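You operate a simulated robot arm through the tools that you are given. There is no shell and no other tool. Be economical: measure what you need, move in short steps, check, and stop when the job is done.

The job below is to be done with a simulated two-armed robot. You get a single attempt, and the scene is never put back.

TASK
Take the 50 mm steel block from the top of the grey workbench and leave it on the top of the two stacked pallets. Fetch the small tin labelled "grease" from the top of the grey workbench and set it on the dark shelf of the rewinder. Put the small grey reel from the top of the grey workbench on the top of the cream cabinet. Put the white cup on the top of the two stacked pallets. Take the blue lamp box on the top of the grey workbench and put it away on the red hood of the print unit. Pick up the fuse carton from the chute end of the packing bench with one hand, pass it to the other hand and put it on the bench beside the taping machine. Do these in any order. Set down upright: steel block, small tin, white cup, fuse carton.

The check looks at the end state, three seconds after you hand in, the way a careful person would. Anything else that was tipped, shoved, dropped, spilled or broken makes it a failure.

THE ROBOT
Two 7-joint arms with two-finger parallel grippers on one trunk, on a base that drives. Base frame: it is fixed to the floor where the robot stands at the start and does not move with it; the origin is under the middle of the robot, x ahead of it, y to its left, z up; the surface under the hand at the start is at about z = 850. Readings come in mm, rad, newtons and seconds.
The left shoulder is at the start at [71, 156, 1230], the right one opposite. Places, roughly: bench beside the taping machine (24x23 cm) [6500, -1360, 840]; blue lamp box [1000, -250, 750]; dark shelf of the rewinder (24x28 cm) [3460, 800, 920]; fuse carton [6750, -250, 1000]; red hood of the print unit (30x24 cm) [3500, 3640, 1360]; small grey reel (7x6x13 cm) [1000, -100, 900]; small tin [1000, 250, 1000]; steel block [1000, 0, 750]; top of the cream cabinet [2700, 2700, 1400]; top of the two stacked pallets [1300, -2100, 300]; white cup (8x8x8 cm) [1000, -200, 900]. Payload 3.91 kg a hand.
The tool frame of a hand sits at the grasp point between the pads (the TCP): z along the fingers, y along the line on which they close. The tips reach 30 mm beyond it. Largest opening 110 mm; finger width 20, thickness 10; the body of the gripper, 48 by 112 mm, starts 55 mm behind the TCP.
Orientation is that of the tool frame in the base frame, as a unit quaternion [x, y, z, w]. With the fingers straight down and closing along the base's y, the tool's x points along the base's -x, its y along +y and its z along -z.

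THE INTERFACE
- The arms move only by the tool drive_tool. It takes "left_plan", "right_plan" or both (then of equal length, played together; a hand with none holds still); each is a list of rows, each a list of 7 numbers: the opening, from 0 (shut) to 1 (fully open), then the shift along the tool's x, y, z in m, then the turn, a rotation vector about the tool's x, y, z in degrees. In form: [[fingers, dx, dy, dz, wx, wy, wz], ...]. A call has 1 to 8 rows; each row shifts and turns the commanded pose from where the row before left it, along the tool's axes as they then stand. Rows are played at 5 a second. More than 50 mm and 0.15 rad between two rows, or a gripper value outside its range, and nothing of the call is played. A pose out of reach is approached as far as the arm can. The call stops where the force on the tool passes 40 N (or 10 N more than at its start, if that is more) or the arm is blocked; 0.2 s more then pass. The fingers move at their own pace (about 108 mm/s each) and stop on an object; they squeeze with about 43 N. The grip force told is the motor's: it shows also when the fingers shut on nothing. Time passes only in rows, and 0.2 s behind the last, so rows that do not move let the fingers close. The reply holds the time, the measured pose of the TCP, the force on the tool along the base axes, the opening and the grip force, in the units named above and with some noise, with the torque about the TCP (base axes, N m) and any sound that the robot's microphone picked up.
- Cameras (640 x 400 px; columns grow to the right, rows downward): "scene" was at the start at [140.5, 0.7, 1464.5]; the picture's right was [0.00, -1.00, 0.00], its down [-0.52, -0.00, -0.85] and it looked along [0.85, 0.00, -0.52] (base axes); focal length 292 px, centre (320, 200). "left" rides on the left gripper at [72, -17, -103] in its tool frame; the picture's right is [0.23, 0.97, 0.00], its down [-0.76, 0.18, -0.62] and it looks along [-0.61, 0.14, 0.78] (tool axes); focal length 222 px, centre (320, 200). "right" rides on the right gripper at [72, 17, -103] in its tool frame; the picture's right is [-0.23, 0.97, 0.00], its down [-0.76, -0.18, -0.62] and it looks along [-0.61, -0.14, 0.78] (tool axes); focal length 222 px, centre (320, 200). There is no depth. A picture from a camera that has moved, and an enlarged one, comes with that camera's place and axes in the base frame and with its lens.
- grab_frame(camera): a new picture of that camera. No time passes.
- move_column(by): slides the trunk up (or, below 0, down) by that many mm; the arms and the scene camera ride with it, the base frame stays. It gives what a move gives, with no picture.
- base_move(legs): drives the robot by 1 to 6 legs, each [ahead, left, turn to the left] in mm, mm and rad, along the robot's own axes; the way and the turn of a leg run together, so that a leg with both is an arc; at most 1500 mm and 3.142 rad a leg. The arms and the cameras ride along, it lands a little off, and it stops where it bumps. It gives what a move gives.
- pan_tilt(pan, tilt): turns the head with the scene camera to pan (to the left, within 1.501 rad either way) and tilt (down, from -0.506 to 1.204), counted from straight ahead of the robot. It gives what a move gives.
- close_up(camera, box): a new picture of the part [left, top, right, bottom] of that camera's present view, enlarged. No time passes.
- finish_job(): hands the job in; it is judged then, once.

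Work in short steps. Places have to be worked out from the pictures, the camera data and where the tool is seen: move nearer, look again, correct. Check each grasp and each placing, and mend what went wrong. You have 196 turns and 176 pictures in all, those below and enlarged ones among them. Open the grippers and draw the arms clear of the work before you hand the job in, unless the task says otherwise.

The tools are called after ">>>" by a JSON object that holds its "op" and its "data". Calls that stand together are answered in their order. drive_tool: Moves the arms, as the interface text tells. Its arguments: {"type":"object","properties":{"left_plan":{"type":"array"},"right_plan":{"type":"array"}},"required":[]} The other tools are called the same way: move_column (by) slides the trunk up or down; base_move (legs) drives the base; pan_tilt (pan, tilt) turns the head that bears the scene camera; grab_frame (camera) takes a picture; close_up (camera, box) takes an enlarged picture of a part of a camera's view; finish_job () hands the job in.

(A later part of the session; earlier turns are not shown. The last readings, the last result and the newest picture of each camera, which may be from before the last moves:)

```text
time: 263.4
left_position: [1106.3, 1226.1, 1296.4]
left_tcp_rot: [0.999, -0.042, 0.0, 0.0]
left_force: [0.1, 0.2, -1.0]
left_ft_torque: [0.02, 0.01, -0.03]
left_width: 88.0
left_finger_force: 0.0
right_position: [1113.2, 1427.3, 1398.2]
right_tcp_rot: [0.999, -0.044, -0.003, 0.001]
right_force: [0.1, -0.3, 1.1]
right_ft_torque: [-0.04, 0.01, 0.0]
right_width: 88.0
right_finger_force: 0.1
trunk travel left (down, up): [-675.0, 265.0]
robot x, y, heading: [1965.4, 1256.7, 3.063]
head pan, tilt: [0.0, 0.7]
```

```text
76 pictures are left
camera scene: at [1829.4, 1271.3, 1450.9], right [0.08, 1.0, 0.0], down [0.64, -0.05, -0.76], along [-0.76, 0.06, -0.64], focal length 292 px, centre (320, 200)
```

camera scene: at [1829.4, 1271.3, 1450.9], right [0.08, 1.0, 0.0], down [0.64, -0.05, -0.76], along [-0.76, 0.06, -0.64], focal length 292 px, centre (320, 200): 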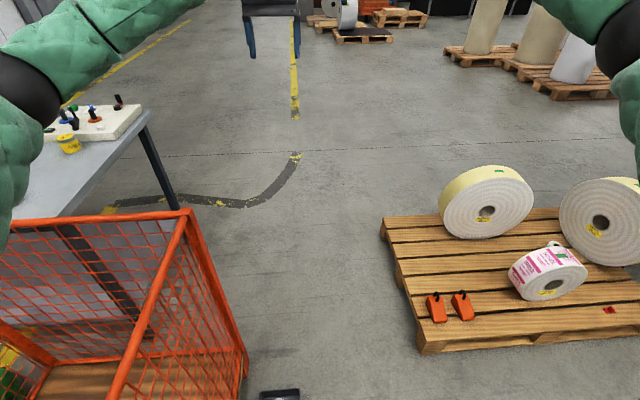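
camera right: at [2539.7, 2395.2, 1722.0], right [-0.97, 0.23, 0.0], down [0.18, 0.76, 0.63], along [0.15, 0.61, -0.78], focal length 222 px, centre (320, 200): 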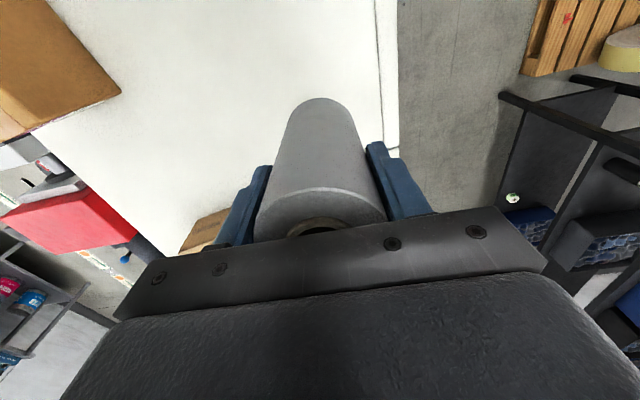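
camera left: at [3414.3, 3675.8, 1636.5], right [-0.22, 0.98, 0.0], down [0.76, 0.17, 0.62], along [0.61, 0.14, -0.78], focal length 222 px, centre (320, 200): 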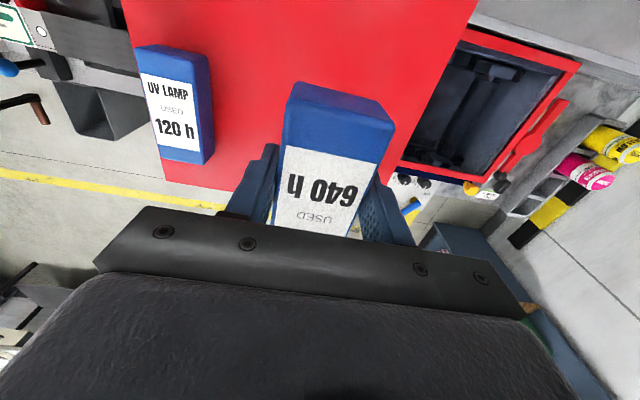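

The base's corner touched the cage corner. The lane is y≈980–1741, so I centre at y≈1370, straighten heading, and verify before going forward.

>>> {"op": "base_move", "data": {"legs": [[0, -115, 0.08]]}}

>>> {"op": "pan_tilt", "data": {"pan": 0.5, "tilt": 0.9}}

>>> {"op": "grab_frame", "data": {"camera": "scene"}}

```text
time: 264.6
left_position: [1115.9, 1275.1, 1296.8]
left_tcp_rot: [1.0, -0.002, 0.0, 0.0]
left_force: [-0.1, 0.3, 0.3]
left_ft_torque: [-0.01, -0.02, -0.02]
left_width: 87.7
left_finger_force: 0.1
right_position: [1108.7, 1475.7, 1397.7]
right_tcp_rot: [1.0, -0.006, -0.004, 0.002]
right_force: [0.2, 1.0, -0.4]
right_ft_torque: [-0.01, 0.01, 0.01]
right_width: 87.8
right_finger_force: 0.1
trunk travel left (down, up): [-675.0, 265.0]
robot x, y, heading: [1966.0, 1373.5, 3.138]
head pan, tilt: [0.0, 0.7]
```

```text
time: 265.5
left_position: [1117.4, 1272.2, 1297.9]
left_tcp_rot: [1.0, -0.003, 0.0, 0.0]
left_force: [-0.5, -0.5, -0.9]
left_ft_torque: [0.01, -0.01, -0.04]
left_width: 87.9
left_finger_force: 0.0
right_position: [1109.6, 1473.4, 1398.6]
right_tcp_rot: [1.0, -0.005, -0.004, 0.0]
right_force: [-0.3, 0.6, -0.4]
right_ft_torque: [-0.01, 0.01, 0.02]
right_width: 88.1
right_finger_force: 0.1
trunk travel left (down, up): [-675.0, 265.0]
robot x, y, heading: [1969.9, 1373.9, 3.143]
head pan, tilt: [0.499, 0.901]
```

```text
75 pictures are left
camera scene: at [1852.4, 1338.6, 1434.7], right [-0.48, 0.88, 0.0], down [0.69, 0.37, -0.62], along [-0.55, -0.3, -0.78], focal length 292 px, centre (320, 200)
```

scene: 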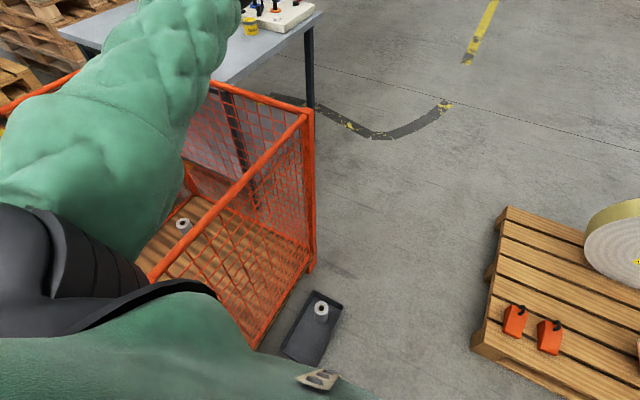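

There's a dark tray with a reel on the floor in this lane, next to the cage. I zoom to locate it and compare with earlier pictures.

>>> {"op": "close_up", "data": {"camera": "scene", "box": [240, 230, 400, 380]}}

```text
2.67 times, centred on (320, 305) of scene
camera zoom: at [1852.4, 1338.6, 1434.7], right [-0.48, 0.88, 0.0], down [0.69, 0.37, -0.62], along [-0.55, -0.3, -0.78], focal length 779 px, centre (320, -80)
```

zoom: 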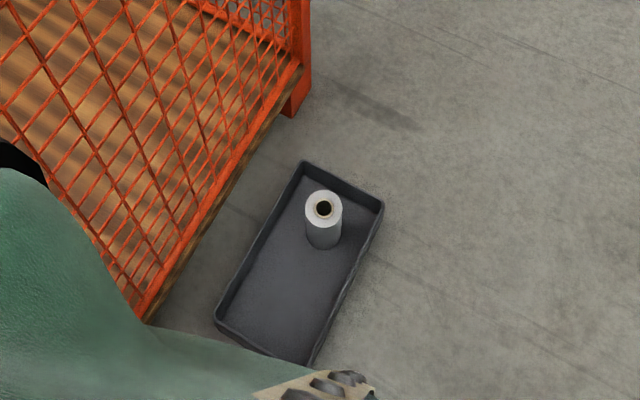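

The tray leaves only ~530 mm of lane, too narrow. I take the known southern route back to the starting side of the bench: back east, then down the aisle in reverse with heading +90°.

>>> {"op": "base_move", "data": {"legs": [[-560, 0, 0], [0, 0, -1.571], [-1500, 0, 0], [-440, 0, 0]]}}

```text
time: 282.0
left_position: [2438.4, 255.4, 1297.3]
left_tcp_rot: [0.708, -0.706, 0.001, -0.001]
left_force: [0.0, -0.2, 0.5]
left_ft_torque: [-0.02, -0.02, 0.03]
left_width: 87.7
left_finger_force: 0.1
right_position: [2638.6, 266.2, 1397.3]
right_tcp_rot: [-0.706, 0.708, 0.005, 0.002]
right_force: [0.2, 0.0, 0.2]
right_ft_torque: [0.02, -0.03, 0.0]
right_width: 88.2
right_finger_force: 0.0
trunk travel left (down, up): [-675.0, 265.0]
robot x, y, heading: [2549.8, -596.8, 1.577]
head pan, tilt: [0.499, 0.901]
```

Now strafe left toward the bench, back off to y≈−920, and pass along its south side.

>>> {"op": "base_move", "data": {"legs": [[0, 1065, -0.006], [-330, 0, 0], [0, 1000, 0], [0, 740, 0]]}}

>>> {"op": "pan_tilt", "data": {"pan": 0, "tilt": 0.4}}

>>> {"op": "grab_frame", "data": {"camera": "scene"}}

```text
time: 297.5
left_position: [-322.5, -40.7, 1297.0]
left_tcp_rot: [-0.703, 0.711, -0.001, 0.001]
left_force: [-0.4, 0.1, 0.3]
left_ft_torque: [-0.02, -0.02, 0.02]
left_width: 88.1
left_finger_force: 0.0
right_position: [-121.8, -34.9, 1397.2]
right_tcp_rot: [-0.701, 0.713, 0.004, 0.002]
right_force: [-0.4, -0.2, 0.2]
right_ft_torque: [-0.02, 0.02, -0.03]
right_width: 87.9
right_finger_force: 0.1
trunk travel left (down, up): [-675.0, 265.0]
robot x, y, heading: [-226.4, -893.1, 1.559]
head pan, tilt: [0.499, 0.901]
```

```text
time: 298.4
left_position: [-323.0, -40.7, 1296.6]
left_tcp_rot: [-0.702, 0.712, -0.001, 0.001]
left_force: [0.4, -0.5, 0.1]
left_ft_torque: [0.0, 0.0, 0.0]
left_width: 88.0
left_finger_force: 0.1
right_position: [-122.1, -35.2, 1399.0]
right_tcp_rot: [-0.701, 0.713, 0.005, 0.002]
right_force: [0.9, -0.3, 0.1]
right_ft_torque: [0.03, -0.01, 0.02]
right_width: 88.2
right_finger_force: 0.0
trunk travel left (down, up): [-675.0, 265.0]
robot x, y, heading: [-225.8, -894.8, 1.562]
head pan, tilt: [0.0, 0.4]
```

```text
73 pictures are left
camera scene: at [-226.6, -751.0, 1477.6], right [1.0, -0.01, 0.0], down [0.0, -0.39, -0.92], along [0.01, 0.92, -0.39], focal length 292 px, centre (320, 200)
```

scene: 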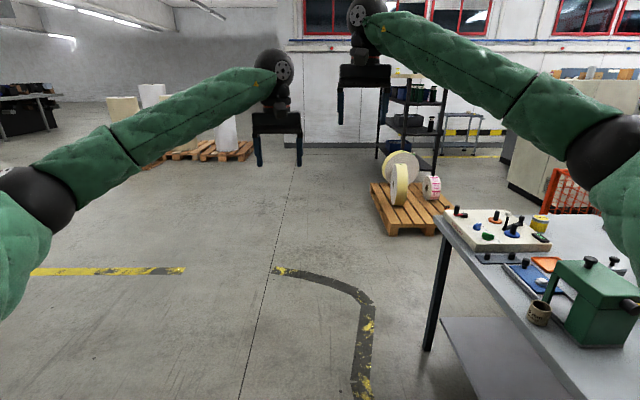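

Clear floor ahead. I go forward to y≈100, turn right to face the bench and close in.

>>> {"op": "base_move", "data": {"legs": [[1000, 0, 0], [0, 0, -1.565], [180, 0, 0]]}}

>>> {"op": "pan_tilt", "data": {"pan": 0.2, "tilt": 0.6}}

>>> {"op": "grab_frame", "data": {"camera": "scene"}}

>>> {"op": "grab_frame", "data": {"camera": "left"}}

```text
time: 308.6
left_position: [818.8, 209.9, 1297.7]
left_tcp_rot: [0.009, 1.0, -0.001, 0.0]
left_force: [1.0, -0.4, 0.4]
left_ft_torque: [0.02, -0.02, 0.0]
left_width: 87.9
left_finger_force: 0.1
right_position: [823.3, 10.2, 1397.6]
right_tcp_rot: [0.012, 1.0, 0.003, 0.004]
right_force: [0.0, -0.5, -0.5]
right_ft_torque: [0.02, 0.02, -0.02]
right_width: 87.9
right_finger_force: 0.2
trunk travel left (down, up): [-675.0, 265.0]
robot x, y, heading: [-36.6, 123.1, -0.014]
head pan, tilt: [0.0, 0.4]
```

```text
time: 309.4
left_position: [819.2, 211.1, 1296.4]
left_tcp_rot: [0.009, 1.0, -0.001, 0.001]
left_force: [0.8, -0.3, 0.0]
left_ft_torque: [-0.03, 0.02, -0.01]
left_width: 88.0
left_finger_force: 0.1
right_position: [823.6, 8.1, 1396.4]
right_tcp_rot: [0.012, 1.0, 0.001, 0.005]
right_force: [0.2, 0.5, 0.4]
right_ft_torque: [0.02, 0.01, 0.02]
right_width: 88.1
right_finger_force: 0.0
trunk travel left (down, up): [-675.0, 265.0]
robot x, y, heading: [-35.3, 120.7, -0.019]
head pan, tilt: [0.201, 0.6]
```

```text
72 pictures are left
camera scene: at [102.6, 136.7, 1459.4], right [0.18, -0.98, 0.0], down [-0.56, -0.1, -0.82], along [0.81, 0.15, -0.57], focal length 292 px, centre (320, 200)
```

scene: 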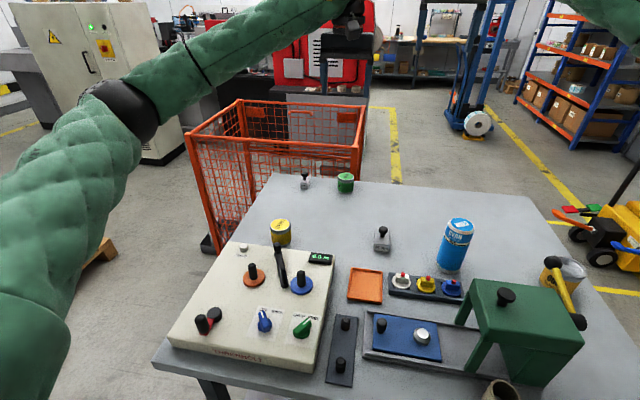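

```text
71 pictures are left
camera left: at [747.2, 195.9, 1399.7], right [-0.21, 0.98, 0.0], down [0.76, 0.17, 0.62], along [0.61, 0.13, -0.78], focal length 222 px, centre (320, 200)
```

left: 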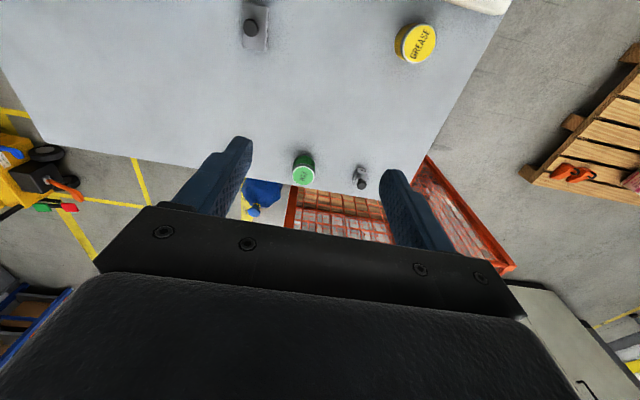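

Grease tin at about (743,376). I move the left hand over it and down partway.

>>> {"op": "drive_tool", "data": {"left_plan": [[1, 0.019, 0.0415, 0, 0, 0, 0], [1, 0.019, 0.0415, 0, 0, 0, 0], [1, 0.019, 0.0415, 0, 0, 0, 0], [1, 0.019, 0.0415, 0, 0, 0, 0], [1, 0, 0, 0.048, 0, 0, 0], [1, 0, 0, 0.048, 0, 0, 0], [1, 0, 0, 0.048, 0, 0, 0], [1, 0, 0, 0.048, 0, 0, 0]]}}

>>> {"op": "drive_tool", "data": {"left_plan": [[1, 0, 0, 0.045, 0, 0, 0], [1, 0, 0, 0.045, 0, 0, 0], [1, 0, 0, 0.01, 0, 0, 0]]}}

>>> {"op": "grab_frame", "data": {"camera": "left"}}

>>> {"op": "close_up", "data": {"camera": "scene", "box": [200, 160, 360, 280]}}

```text
time: 311.1
left_position: [747.5, 377.7, 1106.2]
left_tcp_rot: [0.01, 1.0, -0.002, 0.001]
left_force: [-0.4, -0.1, -0.3]
left_ft_torque: [-0.04, 0.01, 0.01]
left_width: 110.0
left_finger_force: 0.0
right_position: [825.7, 9.3, 1397.3]
right_tcp_rot: [0.012, 1.0, 0.0, 0.005]
right_force: [0.0, 0.0, 0.0]
right_ft_torque: [-0.01, 0.0, 0.01]
right_width: 88.0
right_finger_force: 0.0
trunk travel left (down, up): [-675.0, 265.0]
robot x, y, heading: [-38.4, 121.3, -0.016]
head pan, tilt: [0.201, 0.6]
```

```text
time: 311.9
left_position: [746.9, 375.5, 1004.3]
left_tcp_rot: [0.01, 1.0, 0.0, 0.0]
left_force: [0.6, 0.5, 0.2]
left_ft_torque: [0.01, -0.03, 0.01]
left_width: 110.0
left_finger_force: 0.0
right_position: [823.0, 8.4, 1398.4]
right_tcp_rot: [0.011, 1.0, 0.002, 0.004]
right_force: [-0.2, -0.4, 0.7]
right_ft_torque: [-0.03, -0.03, -0.01]
right_width: 87.8
right_finger_force: 0.1
trunk travel left (down, up): [-675.0, 265.0]
robot x, y, heading: [-36.2, 117.1, -0.011]
head pan, tilt: [0.201, 0.6]
```

```text
70 pictures are left
camera left: at [673.9, 361.6, 1108.3], right [-0.21, 0.98, 0.0], down [0.76, 0.16, 0.62], along [0.61, 0.13, -0.78], focal length 222 px, centre (320, 200)
```

left: 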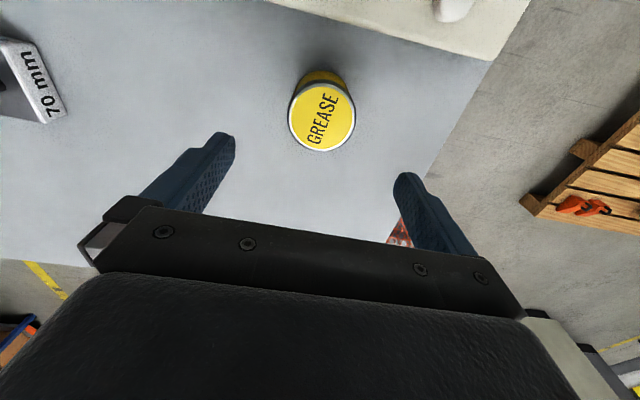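

```text
3.33 times, centred on (280, 220) of scene
camera zoom: at [101.0, 136.7, 1459.6], right [0.19, -0.98, 0.0], down [-0.56, -0.1, -0.82], along [0.81, 0.15, -0.57], focal length 974 px, centre (453, 133)
```

zoom: 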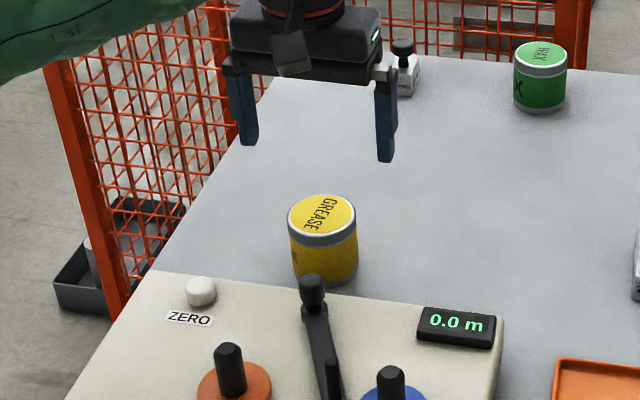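

Tin at (741,376). I descend to z≈885 and grip.

>>> {"op": "drive_tool", "data": {"left_plan": [[1, 0.006, 0, 0.04, 0, 0, 0], [1, 0, 0, 0.04, 0, 0, 0], [1, 0, 0, 0.038, 0, 0, 0], [0.5, 0, 0, 0, 0, 0, 0], [0.35, 0, 0, 0, 0, 0, 0], [0.35, 0, 0, 0, 0, 0, 0], [0.35, 0, 0, 0, 0, 0, 0]]}}

>>> {"op": "close_up", "data": {"camera": "scene", "box": [200, 160, 360, 280]}}

```text
time: 313.6
left_position: [740.0, 376.7, 886.7]
left_tcp_rot: [0.008, 1.0, -0.001, 0.0]
left_force: [0.1, -0.3, -0.5]
left_ft_torque: [-0.02, -0.03, -0.01]
left_width: 58.7
left_finger_force: 43.4
right_position: [823.5, 8.9, 1396.8]
right_tcp_rot: [0.012, 1.0, 0.001, 0.004]
right_force: [-0.2, 0.6, 0.8]
right_ft_torque: [0.01, -0.02, 0.02]
right_width: 87.6
right_finger_force: 0.1
trunk travel left (down, up): [-675.0, 265.0]
robot x, y, heading: [-36.8, 124.0, -0.014]
head pan, tilt: [0.201, 0.6]
```

```text
3.33 times, centred on (280, 220) of scene
camera zoom: at [101.6, 136.9, 1459.5], right [0.19, -0.98, 0.0], down [-0.56, -0.1, -0.82], along [0.81, 0.15, -0.57], focal length 974 px, centre (453, 133)
```

zoom: 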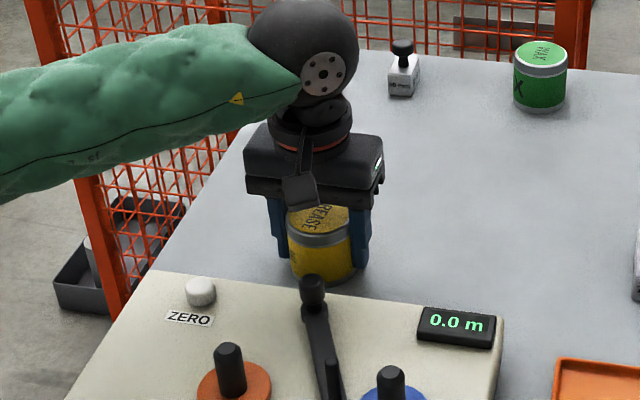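

Tin held (58.7 mm). I lift it and retrace the southern route to the east aisle.

>>> {"op": "drive_tool", "data": {"left_plan": [[0.35, 0, 0, -0.045, 0, 0, 0], [0.35, 0, 0, -0.048, 0, 0, 0], [0.35, 0, 0, -0.048, 0, 0, 0], [0.35, 0, 0, -0.048, 0, 0, 0], [0.35, 0, 0, -0.048, 0, 0, 0], [0.35, -0.02, -0.03, -0.03, 0, 0, 0], [0.35, -0.02, -0.03, -0.03, 0, 0, 0], [0.35, -0.02, -0.03, -0.03, 0, 0, 0]]}}

>>> {"op": "base_move", "data": {"legs": [[-190, 0, 0], [0, 0, 1.585], [-1015, 0, 0], [0, -740, 0], [0, -990, 0]]}}

```text
time: 315.4
left_position: [799.9, 287.1, 1215.8]
left_tcp_rot: [0.008, 1.0, 0.0, 0.0]
left_force: [-0.2, -0.5, -1.2]
left_ft_torque: [0.02, 0.03, -0.03]
left_width: 58.8
left_finger_force: 42.6
right_position: [823.5, 7.2, 1398.2]
right_tcp_rot: [0.011, 1.0, 0.001, 0.004]
right_force: [-0.4, -1.0, -0.1]
right_ft_torque: [0.03, -0.01, 0.0]
right_width: 87.8
right_finger_force: 0.1
trunk travel left (down, up): [-675.0, 265.0]
robot x, y, heading: [-36.7, 120.5, -0.014]
head pan, tilt: [0.201, 0.6]
```

```text
time: 334.1
left_position: [1330.3, -76.3, 1215.7]
left_tcp_rot: [0.708, -0.706, 0.001, -0.001]
left_force: [-0.4, 0.2, -2.7]
left_ft_torque: [0.01, 0.03, 0.0]
left_width: 58.7
left_finger_force: 42.4
right_position: [1608.6, -46.1, 1397.5]
right_tcp_rot: [-0.705, 0.709, 0.005, 0.002]
right_force: [0.1, -0.6, 0.1]
right_ft_torque: [0.0, -0.02, 0.01]
right_width: 88.0
right_finger_force: 0.0
trunk travel left (down, up): [-675.0, 265.0]
robot x, y, heading: [1510.1, -906.2, 1.572]
head pan, tilt: [0.201, 0.6]
```

Now forward, right and on up the aisle to the rewinder, then face it.

>>> {"op": "base_move", "data": {"legs": [[340, 0, 0], [0, -1020, 0], [1250, 0, 0], [0, 0, -1.571]]}}

>>> {"op": "pan_tilt", "data": {"pan": 0, "tilt": 0.5}}

>>> {"op": "grab_frame", "data": {"camera": "scene"}}

```text
time: 348.8
left_position: [2709.5, 1504.9, 1218.3]
left_tcp_rot: [-0.507, 0.862, -0.003, 0.006]
left_force: [-0.5, 0.2, -1.4]
left_ft_torque: [0.0, -0.05, 0.0]
left_width: 58.8
left_finger_force: 43.1
right_position: [2952.0, 1401.6, 1404.3]
right_tcp_rot: [-0.511, 0.86, -0.001, 0.011]
right_force: [-1.0, -0.3, 0.0]
right_ft_torque: [-0.01, -0.01, 0.02]
right_width: 88.1
right_finger_force: 0.0
trunk travel left (down, up): [-675.0, 265.0]
robot x, y, heading: [2476.8, 687.4, 1.069]
head pan, tilt: [0.201, 0.6]
stopped in leg 4: the robot was blocked; the commanded pose is now the measured one
```

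```text
time: 349.5
left_position: [2708.8, 1507.6, 1216.0]
left_tcp_rot: [-0.504, 0.863, -0.005, 0.006]
left_force: [-0.4, -0.3, -1.4]
left_ft_torque: [0.02, -0.01, -0.03]
left_width: 58.7
left_finger_force: 43.0
right_position: [2954.9, 1402.6, 1402.1]
right_tcp_rot: [-0.508, 0.861, -0.003, 0.009]
right_force: [0.4, -0.5, 0.4]
right_ft_torque: [-0.01, 0.0, 0.02]
right_width: 88.2
right_finger_force: 0.0
trunk travel left (down, up): [-675.0, 265.0]
robot x, y, heading: [2478.9, 693.9, 1.069]
head pan, tilt: [0.0, 0.499]
```

```text
67 pictures are left
camera scene: at [2526.5, 818.7, 1469.4], right [0.87, -0.48, 0.01], down [-0.22, -0.42, -0.88], along [0.43, 0.77, -0.47], focal length 292 px, centre (320, 200)
```

scene: 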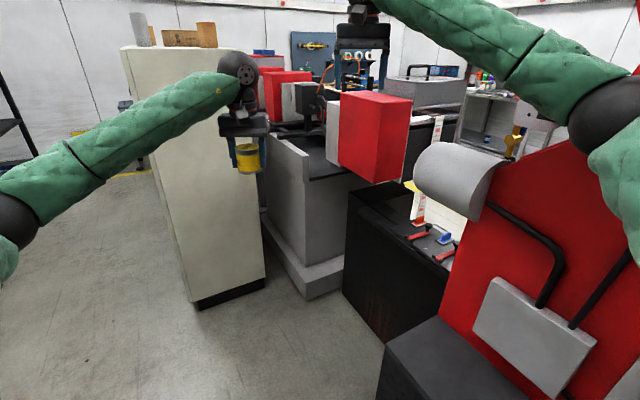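

The right elbow met the tall red rewinder. Its dark shelf seems to be on the far (east) side, so I back out, and go around the south end facing east to look.

>>> {"op": "base_move", "data": {"legs": [[0, 0, 0.5], [-1130, 0, 0], [0, 0, -1.571]]}}

>>> {"op": "pan_tilt", "data": {"pan": 0.3, "tilt": 0.4}}

>>> {"op": "grab_frame", "data": {"camera": "scene"}}

```text
time: 360.5
left_position: [3288.3, -273.9, 1213.5]
left_tcp_rot: [0.014, 1.0, 0.0, -0.001]
left_force: [0.3, 0.7, -1.8]
left_ft_torque: [0.0, 0.0, -0.02]
left_width: 59.0
left_finger_force: 42.7
right_position: [3311.8, -544.9, 1394.5]
right_tcp_rot: [0.011, 1.0, 0.0, 0.004]
right_force: [-0.8, -0.4, 0.0]
right_ft_torque: [-0.01, 0.0, 0.04]
right_width: 87.8
right_finger_force: 0.0
trunk travel left (down, up): [-675.0, 265.0]
robot x, y, heading: [2452.6, -432.9, -0.027]
head pan, tilt: [0.0, 0.499]
```

```text
time: 361.3
left_position: [3288.8, -274.3, 1213.7]
left_tcp_rot: [0.014, 1.0, 0.0, -0.001]
left_force: [-0.5, 0.6, -1.7]
left_ft_torque: [0.03, 0.01, -0.02]
left_width: 58.6
left_finger_force: 43.4
right_position: [3311.4, -545.6, 1395.4]
right_tcp_rot: [0.011, 1.0, 0.0, 0.003]
right_force: [-0.9, 0.1, -0.8]
right_ft_torque: [-0.02, -0.01, 0.02]
right_width: 87.8
right_finger_force: 0.1
trunk travel left (down, up): [-675.0, 265.0]
robot x, y, heading: [2451.4, -436.6, -0.023]
head pan, tilt: [0.3, 0.4]
```

```text
66 pictures are left
camera scene: at [2592.9, -408.7, 1477.7], right [0.27, -0.96, 0.0], down [-0.38, -0.11, -0.92], along [0.89, 0.25, -0.39], focal length 292 px, centre (320, 200)
```

scene: 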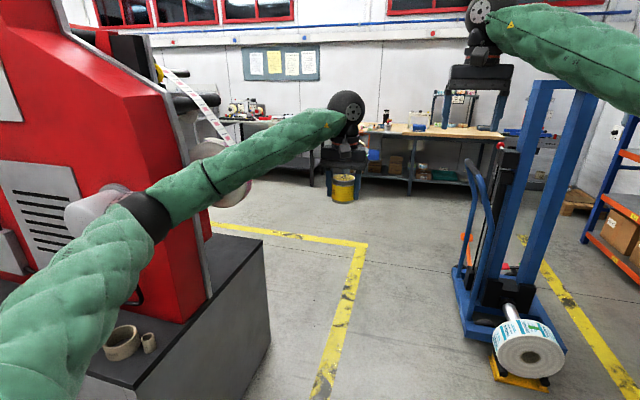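

The rewinder base's dark top extends to the right of the red panel (z≈740, x up to ≈3720, south face y≈195). I drive east to inspect it closer.

>>> {"op": "base_move", "data": {"legs": [[800, -40, 0.02]]}}

>>> {"op": "pan_tilt", "data": {"pan": 1.1, "tilt": 0.55}}

>>> {"op": "grab_frame", "data": {"camera": "scene"}}

```text
time: 365.6
left_position: [4079.4, -284.2, 1213.3]
left_tcp_rot: [-0.005, 1.0, 0.0, -0.001]
left_force: [0.3, 0.1, -1.6]
left_ft_torque: [0.0, 0.0, -0.02]
left_width: 58.7
left_finger_force: 42.9
right_position: [4110.5, -554.7, 1395.8]
right_tcp_rot: [-0.008, 1.0, -0.001, 0.003]
right_force: [0.5, -0.3, -0.2]
right_ft_torque: [0.0, 0.01, -0.03]
right_width: 87.9
right_finger_force: 0.0
trunk travel left (down, up): [-675.0, 265.0]
robot x, y, heading: [3252.8, -475.9, 0.017]
head pan, tilt: [0.3, 0.4]
```

```text
time: 366.7
left_position: [4080.3, -285.2, 1214.0]
left_tcp_rot: [-0.005, 1.0, 0.0, -0.001]
left_force: [0.4, 0.6, -1.4]
left_ft_torque: [-0.04, -0.01, 0.01]
left_width: 59.1
left_finger_force: 43.2
right_position: [4112.5, -555.2, 1394.5]
right_tcp_rot: [-0.007, 1.0, 0.0, 0.003]
right_force: [-0.7, -0.6, -0.7]
right_ft_torque: [0.02, 0.02, 0.03]
right_width: 88.1
right_finger_force: 0.2
trunk travel left (down, up): [-675.0, 265.0]
robot x, y, heading: [3248.3, -478.7, 0.015]
head pan, tilt: [1.1, 0.55]
```

```text
65 pictures are left
camera scene: at [3340.1, -393.8, 1464.0], right [0.9, -0.44, 0.0], down [-0.23, -0.47, -0.85], along [0.38, 0.77, -0.52], focal length 292 px, centre (320, 200)
```

scene: 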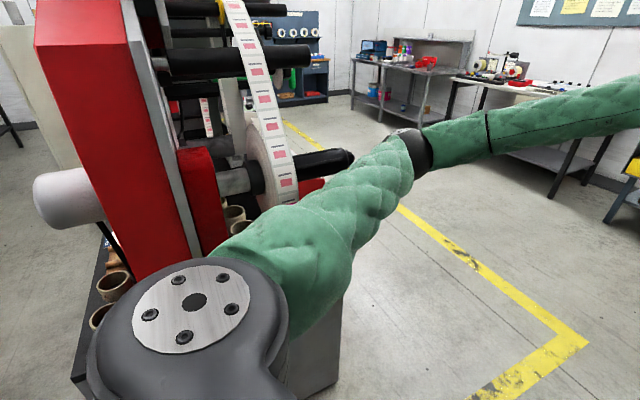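

The rewinder's rollers and its dark shelf face east. I continue east past it, turn north and then west to face that side from a distance.

>>> {"op": "base_move", "data": {"legs": [[0, 120, 0], [1480, 0, 0], [0, 0, 1.556], [750, 0, 0], [0, 0, 1.571]]}}

>>> {"op": "pan_tilt", "data": {"pan": 0, "tilt": 0.5}}

>>> {"op": "grab_frame", "data": {"camera": "scene"}}

```text
time: 386.1
left_position: [3897.2, 227.5, 1214.0]
left_tcp_rot: [1.0, 0.002, 0.001, 0.0]
left_force: [0.0, 0.2, -1.7]
left_ft_torque: [0.0, 0.0, 0.01]
left_width: 58.9
left_finger_force: 43.2
right_position: [3865.4, 497.1, 1395.8]
right_tcp_rot: [1.0, 0.003, -0.004, -0.001]
right_force: [0.1, 0.1, -0.5]
right_ft_torque: [0.0, -0.02, -0.04]
right_width: 87.9
right_finger_force: 0.0
trunk travel left (down, up): [-675.0, 265.0]
robot x, y, heading: [4727.1, 412.9, -3.134]
head pan, tilt: [1.1, 0.55]
```

```text
time: 387.5
left_position: [3895.8, 228.3, 1213.3]
left_tcp_rot: [1.0, 0.001, 0.001, 0.001]
left_force: [0.8, 0.8, -1.7]
left_ft_torque: [0.0, -0.03, -0.04]
left_width: 58.8
left_finger_force: 42.4
right_position: [3866.4, 498.5, 1395.4]
right_tcp_rot: [1.0, 0.003, -0.003, 0.0]
right_force: [-0.5, 0.3, 0.5]
right_ft_torque: [0.03, -0.02, 0.04]
right_width: 87.9
right_finger_force: 0.0
trunk travel left (down, up): [-675.0, 265.0]
robot x, y, heading: [4729.0, 412.8, -3.138]
head pan, tilt: [0.0, 0.499]
```

```text
64 pictures are left
camera scene: at [4584.8, 412.0, 1468.6], right [-0.01, 1.0, 0.0], down [0.48, 0.0, -0.88], along [-0.88, -0.01, -0.48], focal length 292 px, centre (320, 200)
```

scene: 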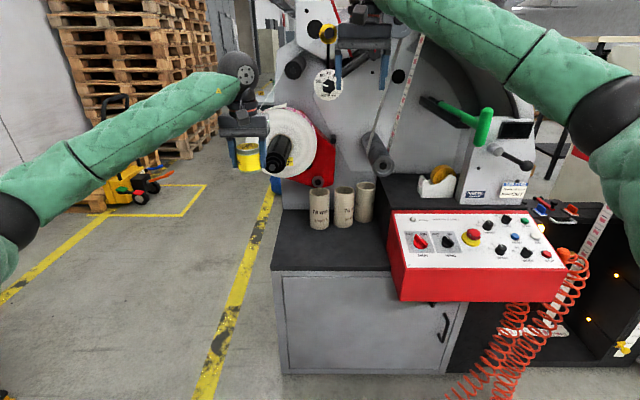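

Now the east side is in view: a dark surface with three core tubes, and another dark area behind the red control box near (413,187) where the listed point projects. I zoom in.

>>> {"op": "close_up", "data": {"camera": "scene", "box": [250, 130, 490, 290]}}

>>> {"op": "grab_frame", "data": {"camera": "right"}}

```text
2.50 times, centred on (370, 210) of scene
camera zoom: at [4584.8, 412.0, 1468.6], right [-0.01, 1.0, 0.0], down [0.48, 0.0, -0.88], along [-0.88, -0.01, -0.48], focal length 731 px, centre (195, 175)
```

zoom: 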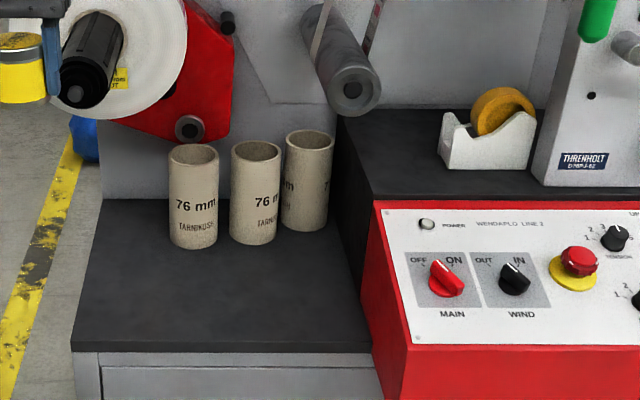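

```text
62 pictures are left
camera right: at [3939.5, 481.5, 1499.0], right [-0.22, -0.98, 0.0], down [-0.76, 0.17, 0.63], along [-0.61, 0.14, -0.78], focal length 222 px, centre (320, 200)
```

right: 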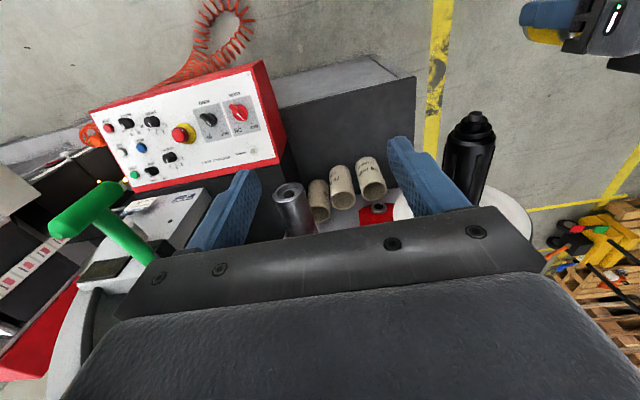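

The listed point (3460,800,920) matches the upper dark step (z≈920, x≈3320–3645, y≈663–940) with the tape dispenser. I retract the right hand a bit and drive so that the tin hovers near its free front-left part.

>>> {"op": "drive_tool", "data": {"right_plan": [[0.8, 0.045, 0, 0, 0, 0, 0], [0.8, 0.045, 0, 0, 0, 0, 0], [0.8, 0.045, 0, 0, 0, 0, 0], [0.8, 0.045, 0, 0, 0, 0, 0], [0.8, 0.045, 0, 0, 0, 0, 0], [0.8, 0.045, 0, 0, 0, 0, 0]]}}

>>> {"op": "base_move", "data": {"legs": [[0, -560, 0], [240, 0, 0]]}}

>>> {"op": "pan_tilt", "data": {"pan": 0.15, "tilt": 0.5}}

>>> {"op": "grab_frame", "data": {"camera": "scene"}}

>>> {"op": "grab_frame", "data": {"camera": "left"}}

```text
time: 388.9
left_position: [3896.3, 228.6, 1214.7]
left_tcp_rot: [1.0, 0.002, 0.0, 0.0]
left_force: [1.1, 0.4, -1.0]
left_ft_torque: [-0.01, 0.05, 0.03]
left_width: 58.9
left_finger_force: 43.2
right_position: [4138.1, 499.5, 1397.0]
right_tcp_rot: [1.0, 0.003, -0.004, 0.0]
right_force: [-0.5, -0.6, -0.6]
right_ft_torque: [-0.01, -0.04, 0.0]
right_width: 88.5
right_finger_force: 0.1
trunk travel left (down, up): [-675.0, 265.0]
robot x, y, heading: [4726.1, 413.5, -3.135]
head pan, tilt: [0.0, 0.499]
```

```text
time: 392.8
left_position: [3845.8, 795.6, 1219.3]
left_tcp_rot: [1.0, -0.01, 0.002, -0.001]
left_force: [9.9, 0.5, 0.2]
left_ft_torque: [0.05, 0.78, -0.44]
left_width: 58.9
left_finger_force: 42.4
right_position: [4076.9, 1062.5, 1396.6]
right_tcp_rot: [1.0, 0.005, -0.004, 0.0]
right_force: [0.0, 0.2, -0.2]
right_ft_torque: [0.03, 0.04, -0.02]
right_width: 88.0
right_finger_force: 0.0
trunk travel left (down, up): [-675.0, 265.0]
robot x, y, heading: [4665.5, 975.3, -3.131]
head pan, tilt: [0.0, 0.499]
stopped in leg 2: the force on the tool passed its limit at 163 N (the readings are from after the stop); the commanded pose is now the measured one
```

```text
time: 393.4
left_position: [3845.1, 795.6, 1217.1]
left_tcp_rot: [1.0, -0.009, 0.002, 0.0]
left_force: [17.7, 0.5, -0.2]
left_ft_torque: [0.06, 1.34, -0.75]
left_width: 58.7
left_finger_force: 42.2
right_position: [4077.3, 1061.8, 1397.6]
right_tcp_rot: [1.0, 0.006, -0.003, 0.0]
right_force: [0.1, -0.9, -0.1]
right_ft_torque: [-0.02, -0.04, -0.01]
right_width: 87.9
right_finger_force: 0.1
trunk travel left (down, up): [-675.0, 265.0]
robot x, y, heading: [4666.9, 976.0, -3.136]
head pan, tilt: [0.15, 0.499]
```

```text
61 pictures are left
camera scene: at [4527.7, 963.5, 1468.8], right [-0.16, 0.99, 0.0], down [0.47, 0.08, -0.88], along [-0.87, -0.14, -0.48], focal length 292 px, centre (320, 200)
```

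scene: 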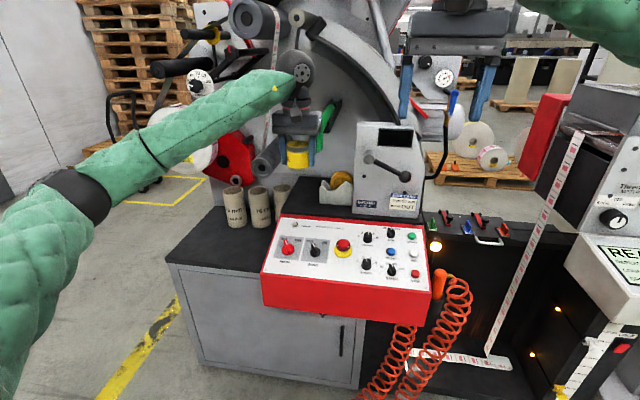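

```text
60 pictures are left
camera left: at [3917.7, 812.8, 1321.5], right [0.21, -0.98, 0.0], down [-0.77, -0.16, 0.62], along [-0.61, -0.13, -0.78], focal length 222 px, centre (320, 200)
```

left: 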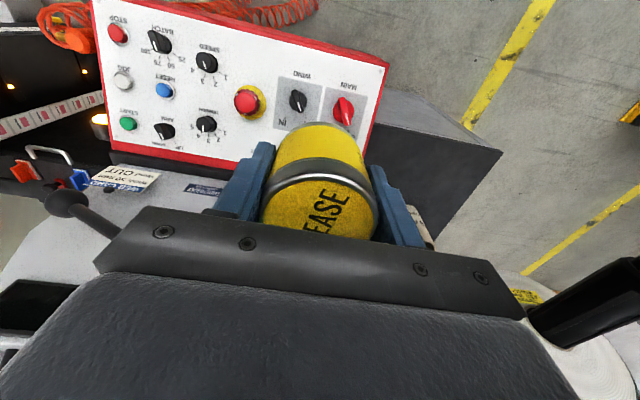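

The left hand ran into the green handle behind it. I back off right away and look.

>>> {"op": "base_move", "data": {"legs": [[-150, 0, 0]]}}

>>> {"op": "close_up", "data": {"camera": "scene", "box": [200, 60, 460, 260]}}

>>> {"op": "grab_frame", "data": {"camera": "left"}}

```text
time: 394.8
left_position: [3991.6, 795.8, 1216.7]
left_tcp_rot: [1.0, -0.009, 0.002, -0.001]
left_force: [-0.1, -0.3, -0.9]
left_ft_torque: [-0.01, -0.02, 0.02]
left_width: 58.9
left_finger_force: 42.7
right_position: [4222.5, 1061.1, 1394.8]
right_tcp_rot: [1.0, 0.006, -0.003, 0.0]
right_force: [0.2, 0.7, 0.2]
right_ft_torque: [0.0, 0.03, 0.0]
right_width: 87.9
right_finger_force: 0.0
trunk travel left (down, up): [-675.0, 265.0]
robot x, y, heading: [4816.1, 979.3, -3.131]
head pan, tilt: [0.15, 0.499]
```

```text
2.00 times, centred on (330, 160) of scene
camera zoom: at [4673.6, 964.8, 1468.4], right [-0.16, 0.99, 0.0], down [0.47, 0.08, -0.88], along [-0.87, -0.14, -0.48], focal length 584 px, centre (300, 280)
```

zoom: 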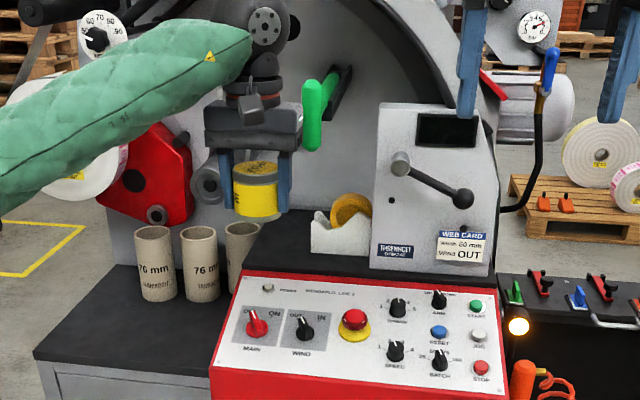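

```text
58 pictures are left
camera left: at [4064.1, 812.7, 1320.0], right [0.21, -0.98, 0.0], down [-0.77, -0.17, 0.62], along [-0.6, -0.13, -0.79], focal length 222 px, centre (320, 200)
```

left: 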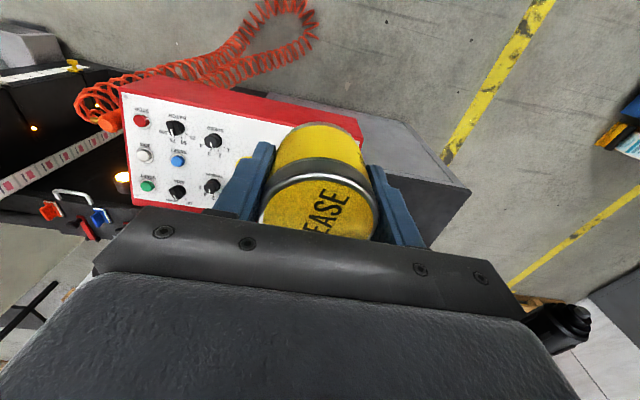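

The handle (a T-bar at ≈(3802,843,1270)) looks unmoved. I'll come in lower and further south: shift to y≈742 and lower the tin to z≈1000 here, before moving in.

>>> {"op": "drive_tool", "data": {"left_plan": [[0.35, 0, 0.027, 0, 0, 0, 0], [0.35, 0, 0.027, 0, 0, 0, 0], [0.35, 0, 0, 0.0434, 0, 0, 0], [0.35, 0, 0, 0.0434, 0, 0, 0], [0.35, 0, 0, 0.0434, 0, 0, 0], [0.35, 0, 0, 0.0434, 0, 0, 0], [0.35, 0, 0, 0.0434, 0, 0, 0]]}}

>>> {"op": "base_move", "data": {"legs": [[200, 0, 0]]}}

>>> {"op": "grab_frame", "data": {"camera": "left"}}

>>> {"op": "close_up", "data": {"camera": "scene", "box": [180, 60, 440, 260]}}

```text
time: 396.4
left_position: [3991.1, 741.1, 998.2]
left_tcp_rot: [1.0, -0.009, 0.003, -0.001]
left_force: [0.8, 0.2, -1.3]
left_ft_torque: [0.02, -0.01, -0.02]
left_width: 58.7
left_finger_force: 42.7
right_position: [4223.1, 1063.2, 1394.8]
right_tcp_rot: [1.0, 0.006, -0.002, 0.001]
right_force: [-0.4, 0.0, -0.6]
right_ft_torque: [0.02, -0.01, 0.01]
right_width: 87.9
right_finger_force: 0.0
trunk travel left (down, up): [-675.0, 265.0]
robot x, y, heading: [4814.9, 977.2, -3.131]
head pan, tilt: [0.15, 0.499]
```

```text
time: 398.0
left_position: [3789.8, 741.6, 997.9]
left_tcp_rot: [1.0, -0.01, 0.004, -0.001]
left_force: [-0.2, 0.5, -1.4]
left_ft_torque: [-0.01, -0.03, 0.01]
left_width: 58.8
left_finger_force: 43.2
right_position: [4021.7, 1062.1, 1396.3]
right_tcp_rot: [1.0, 0.005, -0.002, 0.001]
right_force: [-0.2, 0.3, -0.2]
right_ft_torque: [0.03, -0.03, -0.01]
right_width: 88.1
right_finger_force: 0.0
trunk travel left (down, up): [-675.0, 265.0]
robot x, y, heading: [4615.7, 978.4, -3.126]
head pan, tilt: [0.15, 0.499]
```

```text
57 pictures are left
camera left: at [3862.6, 759.3, 1102.0], right [0.21, -0.98, 0.0], down [-0.77, -0.16, 0.62], along [-0.6, -0.13, -0.79], focal length 222 px, centre (320, 200)
```

left: 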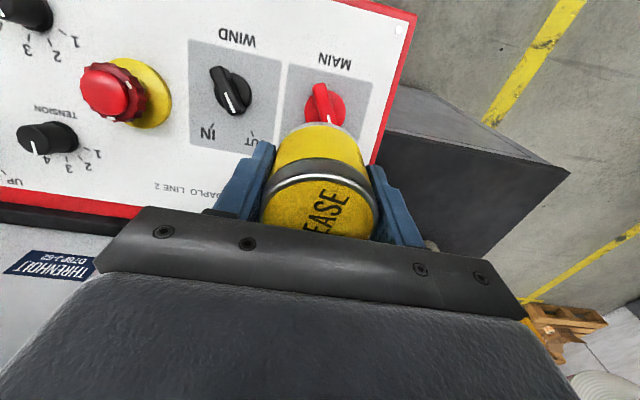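

```text
2.00 times, centred on (310, 160) of scene
camera zoom: at [4472.5, 963.1, 1468.5], right [-0.16, 0.99, 0.0], down [0.47, 0.08, -0.88], along [-0.87, -0.14, -0.48], focal length 584 px, centre (340, 280)
```

zoom: 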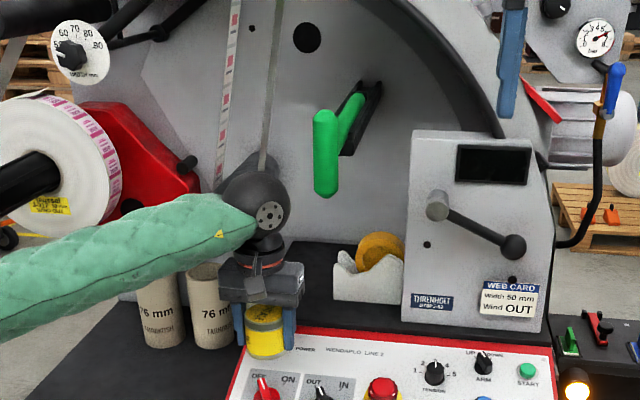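

The tin clears the control panel (knob tops ≈905; tin bottom ≈961). I shift 10 mm north for web clearance and creep in.

>>> {"op": "drive_tool", "data": {"left_plan": [[0.35, 0, -0.01, 0, 0, 0, 0]]}}

>>> {"op": "base_move", "data": {"legs": [[110, 0, -0.01]]}}

>>> {"op": "grab_frame", "data": {"camera": "left"}}

>>> {"op": "close_up", "data": {"camera": "scene", "box": [180, 60, 440, 260]}}

```text
time: 398.4
left_position: [3791.2, 752.5, 999.4]
left_tcp_rot: [1.0, -0.01, 0.003, 0.0]
left_force: [0.8, 0.5, -1.0]
left_ft_torque: [0.02, 0.0, 0.0]
left_width: 58.6
left_finger_force: 43.5
right_position: [4023.7, 1064.4, 1396.8]
right_tcp_rot: [1.0, 0.004, -0.003, 0.0]
right_force: [0.0, 0.6, 0.3]
right_ft_torque: [-0.02, 0.04, -0.01]
right_width: 87.9
right_finger_force: 0.0
trunk travel left (down, up): [-675.0, 265.0]
robot x, y, heading: [4616.5, 980.9, -3.131]
head pan, tilt: [0.15, 0.499]
```

```text
time: 399.6
left_position: [3677.2, 757.8, 999.0]
left_tcp_rot: [1.0, -0.015, 0.003, -0.001]
left_force: [0.1, -0.8, -2.5]
left_ft_torque: [-0.02, 0.0, 0.03]
left_width: 58.8
left_finger_force: 43.3
right_position: [3912.7, 1066.3, 1395.0]
right_tcp_rot: [1.0, 0.001, -0.002, 0.0]
right_force: [-0.8, 0.4, -0.3]
right_ft_torque: [0.02, -0.01, 0.0]
right_width: 87.9
right_finger_force: 0.1
trunk travel left (down, up): [-675.0, 265.0]
robot x, y, heading: [4505.9, 977.2, -3.141]
head pan, tilt: [0.15, 0.499]
```

```text
55 pictures are left
camera left: at [3750.7, 774.7, 1102.3], right [0.2, -0.98, 0.0], down [-0.77, -0.16, 0.62], along [-0.61, -0.12, -0.79], focal length 222 px, centre (320, 200)
```

left: 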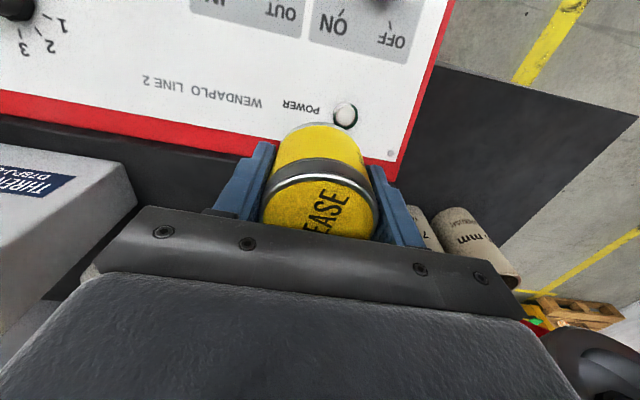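

```text
2.00 times, centred on (310, 160) of scene
camera zoom: at [4362.8, 963.7, 1468.6], right [-0.15, 0.99, 0.0], down [0.47, 0.07, -0.88], along [-0.87, -0.13, -0.48], focal length 584 px, centre (340, 280)
```

zoom: 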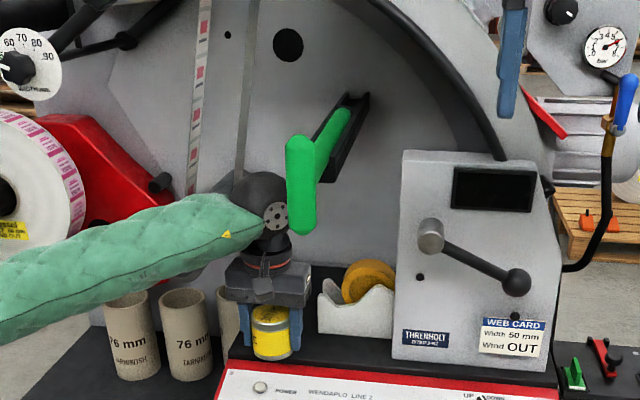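

Good clearances. I move in another 100 mm.

>>> {"op": "base_move", "data": {"legs": [[100, 0, 0]]}}

>>> {"op": "grab_frame", "data": {"camera": "left"}}

>>> {"op": "close_up", "data": {"camera": "scene", "box": [180, 80, 440, 280]}}

```text
time: 400.8
left_position: [3578.8, 758.3, 999.9]
left_tcp_rot: [1.0, -0.014, 0.003, 0.0]
left_force: [-0.3, 0.2, -1.2]
left_ft_torque: [0.02, 0.05, 0.03]
left_width: 58.7
left_finger_force: 42.9
right_position: [3814.0, 1066.2, 1396.1]
right_tcp_rot: [1.0, 0.0, -0.002, 0.001]
right_force: [0.0, -0.4, -0.9]
right_ft_torque: [0.01, -0.01, -0.02]
right_width: 88.2
right_finger_force: 0.0
trunk travel left (down, up): [-675.0, 265.0]
robot x, y, heading: [4407.2, 978.3, -3.139]
head pan, tilt: [0.15, 0.499]
```

```text
53 pictures are left
camera left: at [3650.8, 774.2, 1103.0], right [0.2, -0.98, 0.0], down [-0.77, -0.16, 0.62], along [-0.61, -0.12, -0.79], focal length 222 px, centre (320, 200)
```

left: 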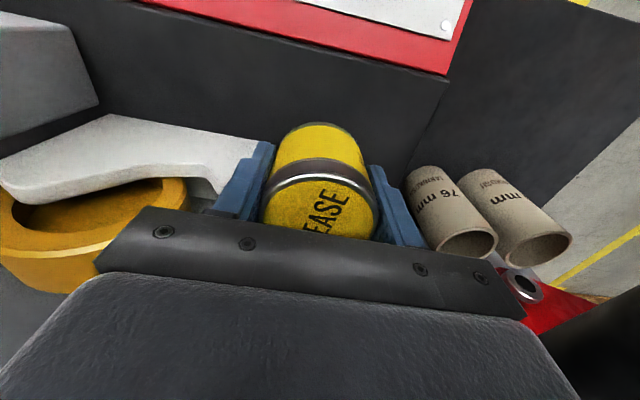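

```text
2.00 times, centred on (310, 180) of scene
camera zoom: at [4263.2, 963.6, 1468.6], right [-0.15, 0.99, 0.0], down [0.47, 0.07, -0.88], along [-0.87, -0.13, -0.48], focal length 584 px, centre (340, 240)
```

zoom: 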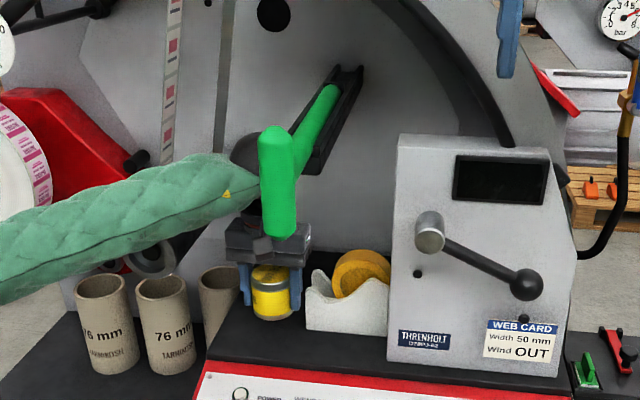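

The tin is over the step but the north finger is close to the dispenser. I shift 23 mm south and 10 mm east, and lower slowly.

>>> {"op": "drive_tool", "data": {"left_plan": [[0.35, 0.01, 0.023, 0, 0, 0, 0], [0.35, 0, 0, 0.02, 0, 0, 0], [0.35, 0, 0, 0.01, 0, 0, 0], [0.35, 0, 0, 0.005, 0, 0, 0], [0.35, 0, 0, 0.004, 0, 0, 0], [0.35, 0, 0, 0.004, 0, 0, 0], [0.35, 0, 0, 0.004, 0, 0, 0]]}}

>>> {"op": "grab_frame", "data": {"camera": "left"}}

```text
time: 402.6
left_position: [3590.3, 746.8, 986.5]
left_tcp_rot: [1.0, -0.019, -0.021, -0.005]
left_force: [0.2, -0.1, -1.2]
left_ft_torque: [-0.01, -0.02, 0.0]
left_width: 59.0
left_finger_force: 43.1
right_position: [3829.7, 1073.1, 1399.9]
right_tcp_rot: [1.0, 0.0, -0.009, 0.002]
right_force: [0.0, -0.3, -0.1]
right_ft_torque: [0.06, 0.04, 0.04]
right_width: 87.9
right_finger_force: 0.1
trunk travel left (down, up): [-675.0, 265.0]
robot x, y, heading: [4403.5, 978.9, 3.135]
head pan, tilt: [0.15, 0.499]
stopped in row 7 (left hand): the arm was blocked; the commanded pose is now the measured one
```

```text
51 pictures are left
camera left: at [3668.3, 761.0, 1087.3], right [0.19, -0.98, -0.02], down [-0.74, -0.16, 0.65], along [-0.64, -0.11, -0.76], focal length 222 px, centre (320, 200)
```

left: 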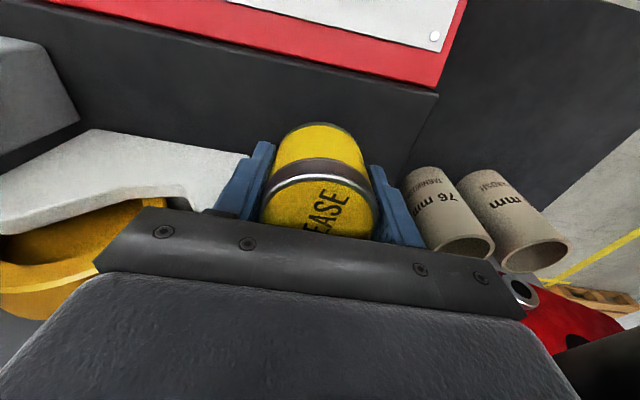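

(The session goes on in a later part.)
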